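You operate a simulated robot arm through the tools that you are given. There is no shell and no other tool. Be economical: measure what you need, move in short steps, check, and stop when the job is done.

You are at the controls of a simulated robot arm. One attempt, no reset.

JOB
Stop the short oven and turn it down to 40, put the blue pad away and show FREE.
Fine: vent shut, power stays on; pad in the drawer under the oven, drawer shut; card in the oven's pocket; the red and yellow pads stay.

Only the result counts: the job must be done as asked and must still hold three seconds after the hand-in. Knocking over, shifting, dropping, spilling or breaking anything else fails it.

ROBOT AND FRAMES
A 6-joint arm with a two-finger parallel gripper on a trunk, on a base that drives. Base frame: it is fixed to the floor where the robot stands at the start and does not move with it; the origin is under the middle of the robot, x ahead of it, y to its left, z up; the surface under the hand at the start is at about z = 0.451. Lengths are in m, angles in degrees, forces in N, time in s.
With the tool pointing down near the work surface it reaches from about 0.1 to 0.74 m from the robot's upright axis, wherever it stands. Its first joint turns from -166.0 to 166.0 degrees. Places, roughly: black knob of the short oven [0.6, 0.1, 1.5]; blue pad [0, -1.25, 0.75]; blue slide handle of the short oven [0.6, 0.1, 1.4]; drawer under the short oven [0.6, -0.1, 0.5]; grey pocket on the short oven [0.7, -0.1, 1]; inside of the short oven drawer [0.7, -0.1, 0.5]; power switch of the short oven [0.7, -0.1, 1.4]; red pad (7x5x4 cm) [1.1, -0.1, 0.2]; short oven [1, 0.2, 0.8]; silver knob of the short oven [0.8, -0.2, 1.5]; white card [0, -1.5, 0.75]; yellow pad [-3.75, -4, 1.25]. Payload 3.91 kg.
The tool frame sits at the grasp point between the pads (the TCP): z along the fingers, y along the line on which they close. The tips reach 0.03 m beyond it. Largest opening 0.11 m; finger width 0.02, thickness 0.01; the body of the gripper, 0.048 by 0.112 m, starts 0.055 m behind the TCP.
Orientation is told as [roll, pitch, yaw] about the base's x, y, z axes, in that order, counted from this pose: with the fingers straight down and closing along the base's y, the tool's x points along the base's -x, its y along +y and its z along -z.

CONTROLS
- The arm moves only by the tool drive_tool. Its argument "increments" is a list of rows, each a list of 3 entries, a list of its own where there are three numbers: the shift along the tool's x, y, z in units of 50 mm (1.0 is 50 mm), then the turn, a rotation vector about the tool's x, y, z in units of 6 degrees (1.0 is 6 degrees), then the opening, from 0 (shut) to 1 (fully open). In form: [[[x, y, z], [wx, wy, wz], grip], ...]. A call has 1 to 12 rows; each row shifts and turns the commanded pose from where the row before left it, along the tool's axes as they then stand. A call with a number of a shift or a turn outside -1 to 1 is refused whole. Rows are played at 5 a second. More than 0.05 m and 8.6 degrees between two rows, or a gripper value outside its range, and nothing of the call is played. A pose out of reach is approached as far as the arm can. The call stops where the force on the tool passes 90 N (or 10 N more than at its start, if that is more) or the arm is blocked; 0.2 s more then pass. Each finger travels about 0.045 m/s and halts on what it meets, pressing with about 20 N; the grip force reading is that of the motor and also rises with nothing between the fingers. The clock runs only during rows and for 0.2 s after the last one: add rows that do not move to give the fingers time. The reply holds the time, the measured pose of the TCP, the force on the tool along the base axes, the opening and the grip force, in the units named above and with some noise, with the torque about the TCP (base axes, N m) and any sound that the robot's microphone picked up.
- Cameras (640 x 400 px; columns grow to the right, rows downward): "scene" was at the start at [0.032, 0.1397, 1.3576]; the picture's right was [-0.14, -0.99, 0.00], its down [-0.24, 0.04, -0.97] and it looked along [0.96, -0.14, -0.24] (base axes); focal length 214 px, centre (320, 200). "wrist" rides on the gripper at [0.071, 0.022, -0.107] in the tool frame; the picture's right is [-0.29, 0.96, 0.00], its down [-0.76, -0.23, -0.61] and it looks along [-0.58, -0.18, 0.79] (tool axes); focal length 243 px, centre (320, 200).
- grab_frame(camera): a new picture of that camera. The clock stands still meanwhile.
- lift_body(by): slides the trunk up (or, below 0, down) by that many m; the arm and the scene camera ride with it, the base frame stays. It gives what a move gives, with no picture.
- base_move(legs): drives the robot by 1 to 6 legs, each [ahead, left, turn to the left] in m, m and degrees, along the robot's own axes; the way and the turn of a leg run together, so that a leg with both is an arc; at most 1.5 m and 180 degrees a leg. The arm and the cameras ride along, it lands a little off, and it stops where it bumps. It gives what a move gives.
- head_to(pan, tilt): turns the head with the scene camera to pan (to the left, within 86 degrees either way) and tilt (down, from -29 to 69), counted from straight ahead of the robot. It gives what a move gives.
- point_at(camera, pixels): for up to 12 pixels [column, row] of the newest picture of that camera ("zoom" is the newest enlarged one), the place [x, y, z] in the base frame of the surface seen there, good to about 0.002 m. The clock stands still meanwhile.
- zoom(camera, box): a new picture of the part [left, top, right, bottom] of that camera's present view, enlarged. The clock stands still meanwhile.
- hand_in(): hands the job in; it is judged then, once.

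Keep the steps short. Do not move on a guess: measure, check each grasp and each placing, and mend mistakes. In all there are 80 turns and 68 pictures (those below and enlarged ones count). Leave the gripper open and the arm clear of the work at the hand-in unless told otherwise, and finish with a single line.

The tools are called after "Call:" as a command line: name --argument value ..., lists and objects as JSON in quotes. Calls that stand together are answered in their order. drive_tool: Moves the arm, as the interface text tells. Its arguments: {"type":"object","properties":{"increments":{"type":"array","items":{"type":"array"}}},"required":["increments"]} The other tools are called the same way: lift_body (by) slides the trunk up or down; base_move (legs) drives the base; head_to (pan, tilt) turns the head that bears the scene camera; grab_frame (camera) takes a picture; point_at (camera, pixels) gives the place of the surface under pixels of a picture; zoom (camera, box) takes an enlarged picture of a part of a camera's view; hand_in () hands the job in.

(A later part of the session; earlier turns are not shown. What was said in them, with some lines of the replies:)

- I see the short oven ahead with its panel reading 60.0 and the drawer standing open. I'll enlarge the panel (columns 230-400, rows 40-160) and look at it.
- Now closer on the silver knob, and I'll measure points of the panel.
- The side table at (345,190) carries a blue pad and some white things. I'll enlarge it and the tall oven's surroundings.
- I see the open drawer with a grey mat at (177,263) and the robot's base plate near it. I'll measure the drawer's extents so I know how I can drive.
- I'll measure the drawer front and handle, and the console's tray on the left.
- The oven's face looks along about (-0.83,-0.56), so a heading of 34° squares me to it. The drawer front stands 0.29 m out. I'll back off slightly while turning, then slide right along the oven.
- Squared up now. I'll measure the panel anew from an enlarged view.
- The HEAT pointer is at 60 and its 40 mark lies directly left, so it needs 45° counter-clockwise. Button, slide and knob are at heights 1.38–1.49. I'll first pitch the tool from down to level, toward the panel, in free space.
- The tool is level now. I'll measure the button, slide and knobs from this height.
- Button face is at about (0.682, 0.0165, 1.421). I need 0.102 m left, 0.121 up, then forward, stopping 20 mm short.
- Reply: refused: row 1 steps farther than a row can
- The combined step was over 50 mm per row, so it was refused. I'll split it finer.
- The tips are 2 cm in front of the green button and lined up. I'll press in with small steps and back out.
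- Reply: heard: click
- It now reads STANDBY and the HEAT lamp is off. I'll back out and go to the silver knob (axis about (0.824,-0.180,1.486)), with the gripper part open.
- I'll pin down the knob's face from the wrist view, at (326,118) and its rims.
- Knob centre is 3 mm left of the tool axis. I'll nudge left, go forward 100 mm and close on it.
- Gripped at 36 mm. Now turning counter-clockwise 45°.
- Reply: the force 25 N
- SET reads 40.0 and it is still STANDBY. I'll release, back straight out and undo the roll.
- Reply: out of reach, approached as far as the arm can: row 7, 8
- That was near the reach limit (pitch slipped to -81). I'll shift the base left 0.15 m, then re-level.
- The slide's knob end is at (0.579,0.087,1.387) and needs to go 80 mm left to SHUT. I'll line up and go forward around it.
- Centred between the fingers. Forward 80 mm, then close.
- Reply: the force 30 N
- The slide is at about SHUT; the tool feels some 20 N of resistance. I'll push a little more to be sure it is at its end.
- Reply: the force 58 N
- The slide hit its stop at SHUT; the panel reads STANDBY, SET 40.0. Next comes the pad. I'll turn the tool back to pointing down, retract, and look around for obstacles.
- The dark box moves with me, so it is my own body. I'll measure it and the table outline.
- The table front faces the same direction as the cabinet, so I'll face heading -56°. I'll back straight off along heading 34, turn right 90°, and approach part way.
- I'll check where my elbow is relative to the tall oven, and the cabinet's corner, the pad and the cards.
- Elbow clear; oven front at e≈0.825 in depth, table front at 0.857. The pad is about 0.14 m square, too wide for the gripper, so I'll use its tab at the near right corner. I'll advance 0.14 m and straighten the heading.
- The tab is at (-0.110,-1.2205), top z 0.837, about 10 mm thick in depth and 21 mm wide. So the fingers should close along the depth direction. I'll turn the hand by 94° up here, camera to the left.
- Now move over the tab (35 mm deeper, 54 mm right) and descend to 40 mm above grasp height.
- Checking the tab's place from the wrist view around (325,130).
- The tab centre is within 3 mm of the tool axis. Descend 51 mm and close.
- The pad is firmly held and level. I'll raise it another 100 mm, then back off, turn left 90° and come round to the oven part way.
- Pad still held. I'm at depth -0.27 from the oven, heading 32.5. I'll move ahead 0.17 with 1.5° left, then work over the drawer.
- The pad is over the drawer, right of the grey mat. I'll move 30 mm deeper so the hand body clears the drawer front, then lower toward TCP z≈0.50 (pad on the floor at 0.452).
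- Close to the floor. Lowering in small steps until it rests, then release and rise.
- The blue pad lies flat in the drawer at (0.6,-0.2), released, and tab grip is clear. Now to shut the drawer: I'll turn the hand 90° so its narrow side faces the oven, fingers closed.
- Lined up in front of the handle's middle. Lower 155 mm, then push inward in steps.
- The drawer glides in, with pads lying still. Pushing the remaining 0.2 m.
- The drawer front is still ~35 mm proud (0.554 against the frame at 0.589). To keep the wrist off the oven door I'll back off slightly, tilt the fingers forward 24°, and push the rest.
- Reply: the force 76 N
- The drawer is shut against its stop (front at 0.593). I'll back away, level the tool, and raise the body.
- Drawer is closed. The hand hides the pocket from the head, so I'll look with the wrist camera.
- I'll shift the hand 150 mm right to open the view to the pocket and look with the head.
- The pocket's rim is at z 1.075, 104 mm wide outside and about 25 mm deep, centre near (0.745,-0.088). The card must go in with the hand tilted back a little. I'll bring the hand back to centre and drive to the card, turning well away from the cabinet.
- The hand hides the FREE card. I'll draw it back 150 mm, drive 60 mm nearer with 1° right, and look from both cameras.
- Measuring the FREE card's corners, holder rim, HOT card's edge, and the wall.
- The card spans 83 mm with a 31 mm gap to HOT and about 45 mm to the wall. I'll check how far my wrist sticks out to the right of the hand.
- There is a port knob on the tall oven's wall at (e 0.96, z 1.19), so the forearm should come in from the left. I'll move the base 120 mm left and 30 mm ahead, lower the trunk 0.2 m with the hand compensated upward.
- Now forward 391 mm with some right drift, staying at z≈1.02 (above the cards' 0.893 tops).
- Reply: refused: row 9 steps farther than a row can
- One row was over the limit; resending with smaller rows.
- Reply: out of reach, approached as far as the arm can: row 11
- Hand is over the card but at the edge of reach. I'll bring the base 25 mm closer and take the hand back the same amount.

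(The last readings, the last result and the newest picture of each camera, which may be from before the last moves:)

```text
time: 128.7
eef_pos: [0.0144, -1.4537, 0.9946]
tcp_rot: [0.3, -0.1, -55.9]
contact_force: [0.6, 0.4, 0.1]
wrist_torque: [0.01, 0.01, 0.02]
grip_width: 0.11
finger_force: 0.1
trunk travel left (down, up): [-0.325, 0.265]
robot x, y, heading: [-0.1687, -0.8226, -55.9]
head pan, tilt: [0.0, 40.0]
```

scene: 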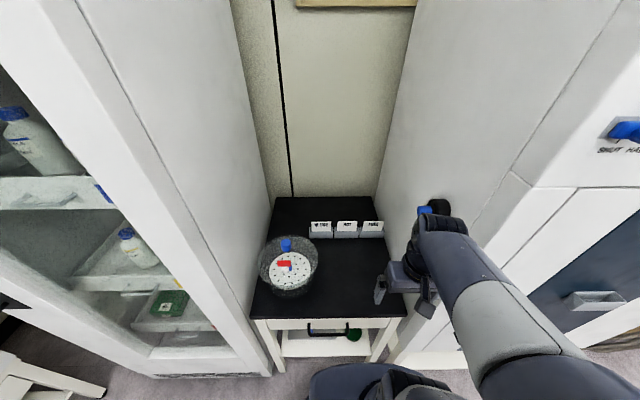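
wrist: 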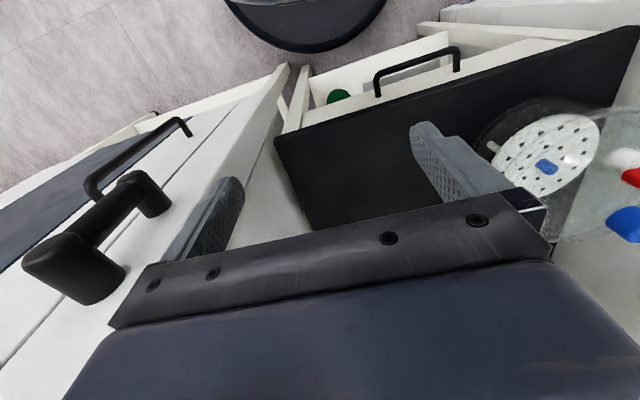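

Centred within 2 mm of the card. Lowering to z 0.880 and closing on the card's side edges.

Call:
drive_tool --increments '[[[0, -0.03, 0.6], [0, 0, 0], 1], [[0, 0, 0.6], [0, 0, 0], 1], [[0, 0, 0.6], [0, 0, 0], 1], [[0, 0, 0.49], [0, 0, 0], 1], [[0, 0, 0], [0, 0, 0], 1]]'

Call:
zoom --camera "scene" --box '[340, 150, 440, 250]'

```text
time: 129.9
eef_pos: [0.0135, -1.4552, 0.8805]
tcp_rot: [0.4, 0.1, -55.8]
contact_force: [1.0, 0.2, 0.4]
wrist_torque: [0.01, -0.01, -0.02]
grip_width: 0.1101
finger_force: 0.1
trunk travel left (down, up): [-0.325, 0.265]
robot x, y, heading: [-0.165, -0.8292, -56.1]
head pan, tilt: [0.0, 40.0]
```

```text
4.00 times, centred on (390, 200) of scene
```

zoom: 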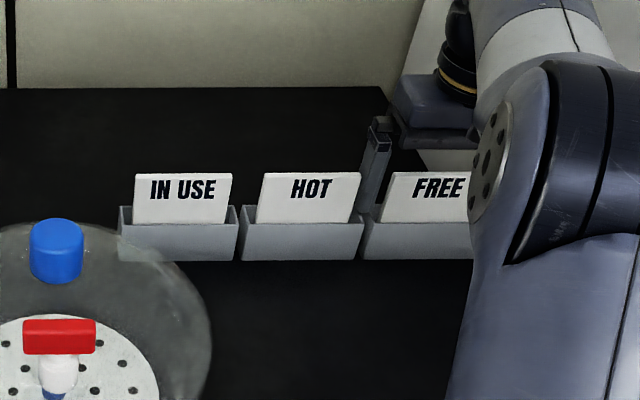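

The left finger stands between HOT and FREE, clear of both. Closing.

Call:
drive_tool --increments '[[[0, 0, 0], [0, 0, 0], 0.7], [[0, 0, 0], [0, 0, 0], 0.7], [[0, 0, 0], [0, 0, 0], 0.6], [[0, 0, 0], [0, 0, 0], 0.6], [[0, 0, 0], [0, 0, 0], 0.6]]'

```text
time: 131.1
eef_pos: [0.014, -1.4552, 0.8792]
tcp_rot: [0.4, 0.0, -55.8]
contact_force: [-0.2, 0.3, 0.7]
wrist_torque: [0.0, -0.02, -0.01]
grip_width: 0.0853
finger_force: 19.9
trunk travel left (down, up): [-0.325, 0.265]
robot x, y, heading: [-0.1704, -0.8204, -55.6]
head pan, tilt: [0.0, 40.0]
```

Held at 85 mm with 20 N. Lifting straight up 150 mm.

Call:
drive_tool --increments '[[[0, 0, -0.4], [0, 0, 0], 0.6], [[0, 0, -0.6], [0, 0, 0], 0.6], [[0, 0, -0.6], [0, 0, 0], 0.6], [[0, 0, -0.7], [0, 0, 0], 0.6], [[0, 0, -0.7], [0, 0, 0], 0.6], [[0, 0, 0], [0, 0, 0], 0.6]]'

Call:
zoom --camera "scene" --box '[320, 120, 440, 240]'

```text
time: 132.5
eef_pos: [0.0124, -1.453, 1.0276]
tcp_rot: [0.3, -0.1, -55.8]
contact_force: [-0.7, 0.3, -0.5]
wrist_torque: [0.0, 0.01, -0.01]
grip_width: 0.0853
finger_force: 19.8
out of reach, approached as far as the arm can: row 5
trunk travel left (down, up): [-0.325, 0.265]
robot x, y, heading: [-0.1669, -0.8246, -55.6]
head pan, tilt: [0.0, 40.0]
```

```text
3.33 times, centred on (380, 180) of scene
```

zoom: 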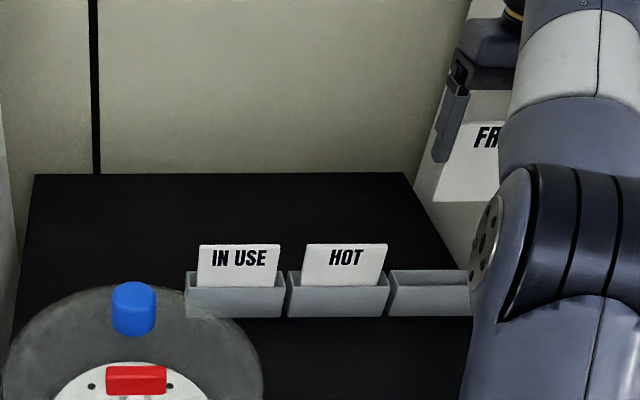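

The card came out cleanly. I'll measure its corners now for the insertion.

Call:
point_at --camera "zoom" --pixels '[[438, 196], [470, 198], [472, 126], [492, 199], [480, 170]]'

```text
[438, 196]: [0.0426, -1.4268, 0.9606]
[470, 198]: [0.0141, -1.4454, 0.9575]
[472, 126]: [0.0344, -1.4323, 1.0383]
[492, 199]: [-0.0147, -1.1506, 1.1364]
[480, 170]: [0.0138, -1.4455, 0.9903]
```

Card bottom is 72 mm below the TCP, top 13 mm above; it is 85 mm tall. I'll retract along the way I came.

Call:
drive_tool --increments '[[[0, 0.7, 0], [0, 0, 0], 0.6], [[0, 0.7, 0], [0, 0, 0], 0.6], [[0.86, 0.2, 0], [0, 0, 0], 0.6], [[0.87, 0.2, 0], [0, 0, 0], 0.6], [[0.87, 0.2, 0], [0, 0, 0], 0.6], [[0.87, 0.2, 0], [0, 0, 0], 0.6], [[0.87, 0.2, 0], [0, 0, 0], 0.6], [[0.87, 0.2, 0], [0, 0, 0], 0.6], [[0.87, 0.2, 0], [0, 0, 0], 0.6], [[0.87, 0.2, 0], [0, 0, 0], 0.6], [[0, 0, 0], [0, 0, 0], 0.6]]'

Call:
base_move --legs '[[-0.43, 0, 0], [0, 0, 90], [0, -0.24, 0], [0.35, 0, 0]]'

Call:
lift_body --by 0.2

```text
time: 134.9
eef_pos: [-0.0579, -1.081, 1.0289]
tcp_rot: [0.4, 0.0, -55.8]
contact_force: [0.3, -0.5, -0.4]
wrist_torque: [-0.02, -0.02, -0.02]
grip_width: 0.0852
finger_force: 20.4
trunk travel left (down, up): [-0.325, 0.265]
robot x, y, heading: [-0.1693, -0.8253, -55.8]
head pan, tilt: [0.0, 40.0]
```

```text
time: 144.5
eef_pos: [0.2776, -0.3708, 1.0295]
tcp_rot: [0.4, 0.0, 32.6]
contact_force: [0.7, -0.1, -0.6]
wrist_torque: [0.01, -0.01, 0.02]
grip_width: 0.0854
finger_force: 20.3
trunk travel left (down, up): [-0.325, 0.265]
robot x, y, heading: [0.0128, -0.47, 32.4]
head pan, tilt: [0.0, 40.0]
```

```text
time: 146.7
eef_pos: [0.2784, -0.3718, 1.23]
tcp_rot: [0.4, 0.0, 32.8]
contact_force: [0.2, 0.1, 0.1]
wrist_torque: [0.0, -0.02, 0.0]
grip_width: 0.0852
finger_force: 20.0
trunk travel left (down, up): [-0.525, 0.065]
robot x, y, heading: [0.014, -0.4728, 32.8]
head pan, tilt: [0.0, 40.0]
```

Moving 0.17 m ahead with 1.3° left, then looking at pocket and card together.

Call:
base_move --legs '[[0.17, 0, 1.3]]'

Call:
drive_tool --increments '[[[-0.8, 0, 0], [0, -1, 0], 0.6], [[-0.8, 0, 0], [0, -1, 0], 0.6], [[-0.8, 0, -0.2], [0, -1, 0], 0.6], [[0, 0, 0], [0, 0, 0], 0.6]]'

Call:
zoom --camera "scene" --box '[290, 90, 450, 230]'

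```text
time: 148.2
eef_pos: [0.4175, -0.2726, 1.2287]
tcp_rot: [0.5, 0.0, 34.0]
contact_force: [0.1, 0.1, -0.3]
wrist_torque: [0.01, -0.01, -0.03]
grip_width: 0.0854
finger_force: 19.7
trunk travel left (down, up): [-0.525, 0.065]
robot x, y, heading: [0.1575, -0.3808, 34.0]
head pan, tilt: [0.0, 40.0]
```

```text
time: 149.2
eef_pos: [0.5143, -0.2072, 1.2511]
tcp_rot: [0.4, -18.0, 33.9]
contact_force: [0.9, -0.4, -0.3]
wrist_torque: [0.01, 0.04, 0.02]
grip_width: 0.0855
finger_force: 20.4
trunk travel left (down, up): [-0.525, 0.065]
robot x, y, heading: [0.1586, -0.382, 33.9]
head pan, tilt: [0.0, 40.0]
```

```text
2.86 times, centred on (370, 160) of scene
```

zoom: 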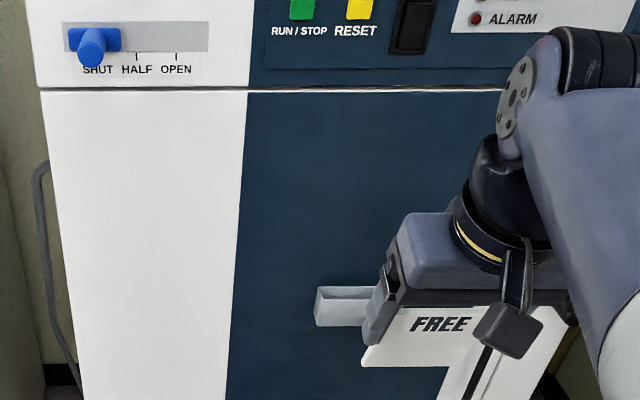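

The card is tilted 18° as planned. I'll measure the card's bottom and the pocket's left corner once more.

Call:
point_at --camera "zoom" --pixels '[[366, 362], [400, 363], [440, 362], [400, 350], [318, 290], [320, 298], [350, 289], [345, 310], [319, 322], [355, 325]]'

```text
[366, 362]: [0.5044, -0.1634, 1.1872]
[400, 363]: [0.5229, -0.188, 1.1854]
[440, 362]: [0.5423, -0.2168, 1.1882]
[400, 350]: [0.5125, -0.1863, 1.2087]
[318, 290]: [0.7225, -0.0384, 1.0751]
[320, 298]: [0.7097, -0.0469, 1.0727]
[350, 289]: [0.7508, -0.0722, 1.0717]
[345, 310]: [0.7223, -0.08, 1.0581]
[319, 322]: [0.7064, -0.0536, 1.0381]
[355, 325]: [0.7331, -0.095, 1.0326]
```

The offsets match my reckoning. Pocket interior is about d 0.558–0.583, centre u 0.490. I'll move 90 % of the way to just above it.

Call:
drive_tool --increments '[[[-0.61, -0.102, 0.495], [0, 0, 0], 0.6], [[-0.61, -0.102, 0.495], [0, 0, 0], 0.6], [[-0.61, -0.102, 0.495], [0, 0, 0], 0.6], [[-0.61, -0.102, 0.495], [0, 0, 0], 0.6], [[-0.61, -0.102, 0.495], [0, 0, 0], 0.6], [[-0.61, -0.102, 0.495], [0, 0, 0], 0.6], [[0, 0, 0], [0, 0, 0], 0.6]]'

Call:
zoom --camera "scene" --box '[310, 130, 430, 230]'

```text
time: 150.8
eef_pos: [0.7127, -0.1081, 1.1683]
tcp_rot: [0.4, -18.0, 34.0]
contact_force: [0.2, -0.3, -0.9]
wrist_torque: [-0.01, 0.01, 0.0]
grip_width: 0.0855
finger_force: 19.7
trunk travel left (down, up): [-0.525, 0.065]
robot x, y, heading: [0.1567, -0.3832, 34.1]
head pan, tilt: [0.0, 40.0]
```

```text
4.00 times, centred on (370, 180) of scene
```

zoom: 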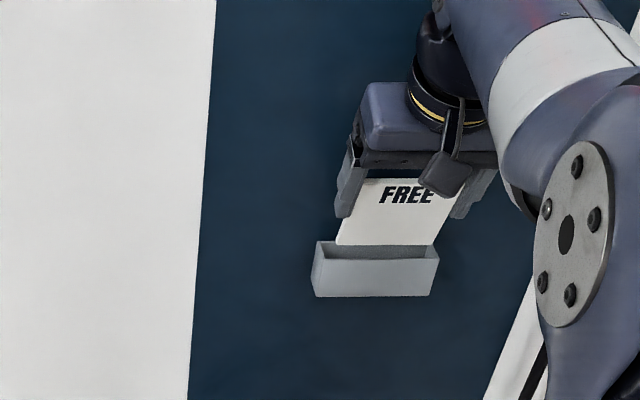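

A good view: I'll measure the card's bottom edge against the pocket's rim.

Call:
point_at --camera "zoom" --pixels '[[342, 240], [430, 242], [385, 241], [316, 263], [437, 262], [318, 245], [437, 247], [375, 270], [375, 252], [380, 225]]'

```text
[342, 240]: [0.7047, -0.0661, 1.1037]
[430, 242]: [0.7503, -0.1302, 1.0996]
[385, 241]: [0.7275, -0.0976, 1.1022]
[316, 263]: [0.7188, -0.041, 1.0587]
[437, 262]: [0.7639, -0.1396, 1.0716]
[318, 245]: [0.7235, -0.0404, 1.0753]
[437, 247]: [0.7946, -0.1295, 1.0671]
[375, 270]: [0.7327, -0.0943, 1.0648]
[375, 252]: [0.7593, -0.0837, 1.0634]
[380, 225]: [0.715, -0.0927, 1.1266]
```

Card is centred to 1 mm with its bottom at z 1.10. I need 23 mm more depth, then straight down 45 mm in small steps.

Call:
drive_tool --increments '[[[-0.376, -0.02, 0.332], [0, 0, 0], 0.6], [[0, 0, 0], [0, 0, 0], 0.6], [[0.093, 0, 0.285], [0, 0, 0], 0.6], [[0.093, 0, 0.285], [0, 0, 0], 0.6], [[0, 0, 0], [0, 0, 0], 0.6]]'

Call:
zoom --camera "scene" --box '[310, 130, 430, 230]'

```text
time: 152.0
eef_pos: [0.7338, -0.0948, 1.1248]
tcp_rot: [0.4, -18.1, 33.8]
contact_force: [0.1, -0.9, -0.5]
wrist_torque: [0.01, 0.0, 0.02]
grip_width: 0.0852
finger_force: 20.6
trunk travel left (down, up): [-0.525, 0.065]
robot x, y, heading: [0.1542, -0.3791, 33.9]
head pan, tilt: [0.0, 40.0]
```

```text
4.00 times, centred on (370, 180) of scene
```

zoom: 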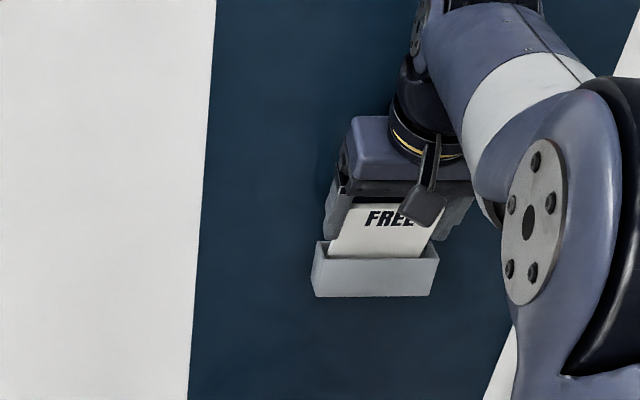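

It is entering the pocket without contact. A further 10 mm down, straightening by 6°, then release.

Call:
drive_tool --increments '[[[0.062, 0, 0.19], [0, 0, 0], 0.6], [[-0.13, 0, 0.04], [0, 1, 0], 0.6], [[0, 0, 0.06], [0, 0, 0], 0.6], [[0, 0, 0], [0, 0, 0], 0.6]]'

```text
time: 153.0
eef_pos: [0.7343, -0.0945, 1.1172]
tcp_rot: [0.3, -12.3, 33.9]
contact_force: [-22.6, -13.2, 14.7]
wrist_torque: [1.33, -1.81, 0.48]
grip_width: 0.0852
finger_force: 19.9
trunk travel left (down, up): [-0.525, 0.065]
robot x, y, heading: [0.159, -0.3847, 34.1]
head pan, tilt: [0.0, 40.0]
```

The hand body touches the oven face above (about 26 N, contact 8 cm above TCP). I'll undo the straightening back to 18° right away.

Call:
drive_tool --increments '[[[0.2, 0, -0.06], [0, -1, 0], 0.6], [[0, 0, 0], [0, 0, 0], 0.6]]'

```text
time: 153.6
eef_pos: [0.7307, -0.0986, 1.1127]
tcp_rot: [0.4, -18.0, 33.8]
contact_force: [-0.2, -0.6, 0.0]
wrist_torque: [0.02, -0.04, 0.01]
grip_width: 0.0852
finger_force: 20.2
trunk travel left (down, up): [-0.525, 0.065]
robot x, y, heading: [0.1602, -0.3822, 34.2]
head pan, tilt: [0.0, 40.0]
```

Force is back to zero. The card's bottom is about 29 mm inside the pocket. Releasing and withdrawing upward along the fingers.

Call:
drive_tool --increments '[[[0, 0, 0], [0, 0, 0], 0.85], [[0, 0, 0], [0, 0, 0], 0.95], [[0, 0, 0], [0, 0, 0], 0.95], [[0, 0, 0], [0, 0, 0], 0.95], [[0, 0, 0], [0, 0, 0], 0.95]]'

Call:
drive_tool --increments '[[[0, 0, -0.5], [0, 0, 0], 0.95], [[0, 0, -0.8], [0, 0, 0], 0.95], [[0, 0, -0.8], [0, 0, 0], 0.95], [[0.5, 0, -0.8], [0, 0, 0], 0.95], [[0.9, 0, 0], [0, 0, 0], 0.95], [[0.9, 0, 0], [0, 0, 0], 0.95], [[0.9, 0, 0], [0, 0, 0], 0.95], [[0, 0, 0], [0, 0, 0], 0.95]]'

Call:
grab_frame --camera "scene"

```text
time: 154.8
eef_pos: [0.7305, -0.0975, 1.1137]
tcp_rot: [0.4, -18.0, 33.9]
contact_force: [0.1, 1.0, -0.1]
wrist_torque: [0.04, 0.0, -0.01]
grip_width: 0.1045
finger_force: 0.0
trunk travel left (down, up): [-0.525, 0.065]
robot x, y, heading: [0.1547, -0.3805, 34.1]
head pan, tilt: [0.0, 40.0]
```

```text
time: 156.6
eef_pos: [0.5666, -0.2078, 1.2013]
tcp_rot: [0.3, -18.0, 33.8]
contact_force: [0.5, 0.0, 0.1]
wrist_torque: [0.0, -0.02, 0.03]
grip_width: 0.1045
finger_force: 0.2
trunk travel left (down, up): [-0.525, 0.065]
robot x, y, heading: [0.1565, -0.377, 34.0]
head pan, tilt: [0.0, 40.0]
```

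```text
2 pictures are left
```

scene: 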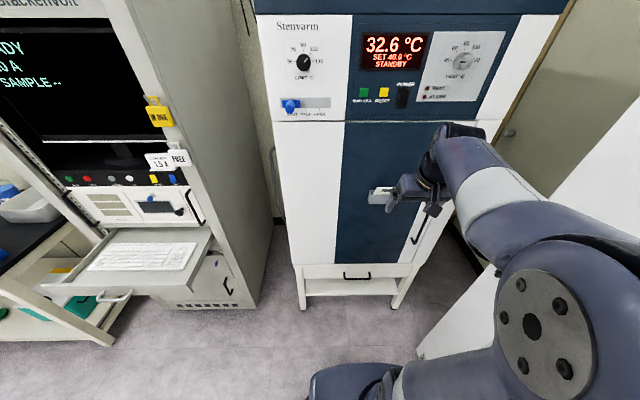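

Panel and drawer look right. I'll take the hand further away and check the card closely.

Call:
drive_tool --increments '[[[0.5, -0.8, -0.2], [0, 0, 0], 1], [[0.5, -0.8, -0.2], [0, 0, 0], 1], [[0.5, -0.8, -0.2], [0, 0, 0], 1], [[0, 0, 0], [0, 0, 0], 1]]'

Call:
zoom --camera "scene" --box '[330, 150, 430, 230]'

```text
time: 157.6
eef_pos: [0.5677, -0.3546, 1.2072]
tcp_rot: [0.3, -18.0, 33.9]
contact_force: [-0.2, -0.7, -0.4]
wrist_torque: [-0.02, -0.01, -0.02]
grip_width: 0.1099
finger_force: 0.2
trunk travel left (down, up): [-0.525, 0.065]
robot x, y, heading: [0.1592, -0.3834, 33.9]
head pan, tilt: [0.0, 40.0]
```

```text
5.00 times, centred on (380, 190) of scene
```

zoom: 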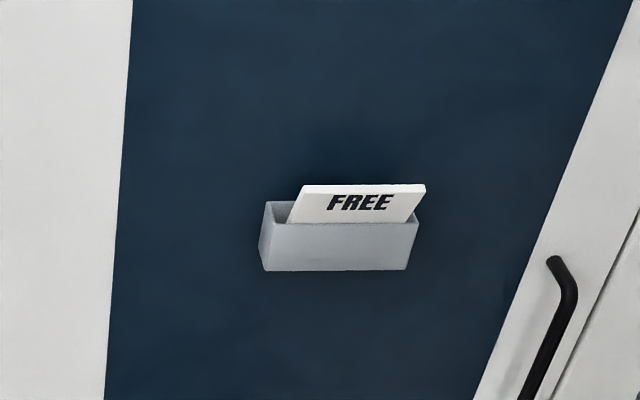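

The FREE card sits in the pocket, readable. A last look at the panel before handing in.

Call:
zoom --camera "scene" --box '[270, 10, 510, 130]'

```text
2.67 times, centred on (390, 70) of scene
```

zoom: 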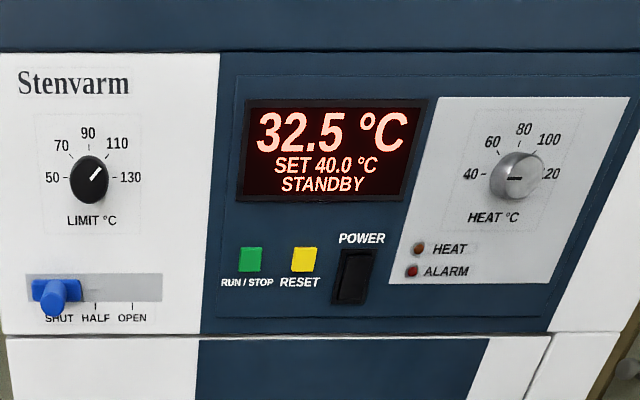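

The panel shows STANDBY, SET 40.0, power on and the vent at SHUT. The drawer is shut, the card is in the pocket, and the gripper is open and clear. Handing in.

Call:
hand_in

```text
The job is handed in.
```

The short oven is stopped and set to 40 with power on and the vent shut, the blue pad is in its closed drawer, the FREE card is in its pocket, and the red and yellow pads were left alone; the hand briefly touched the oven face (about 26 N) while placing the card, with no change seen on the panel afterwards.
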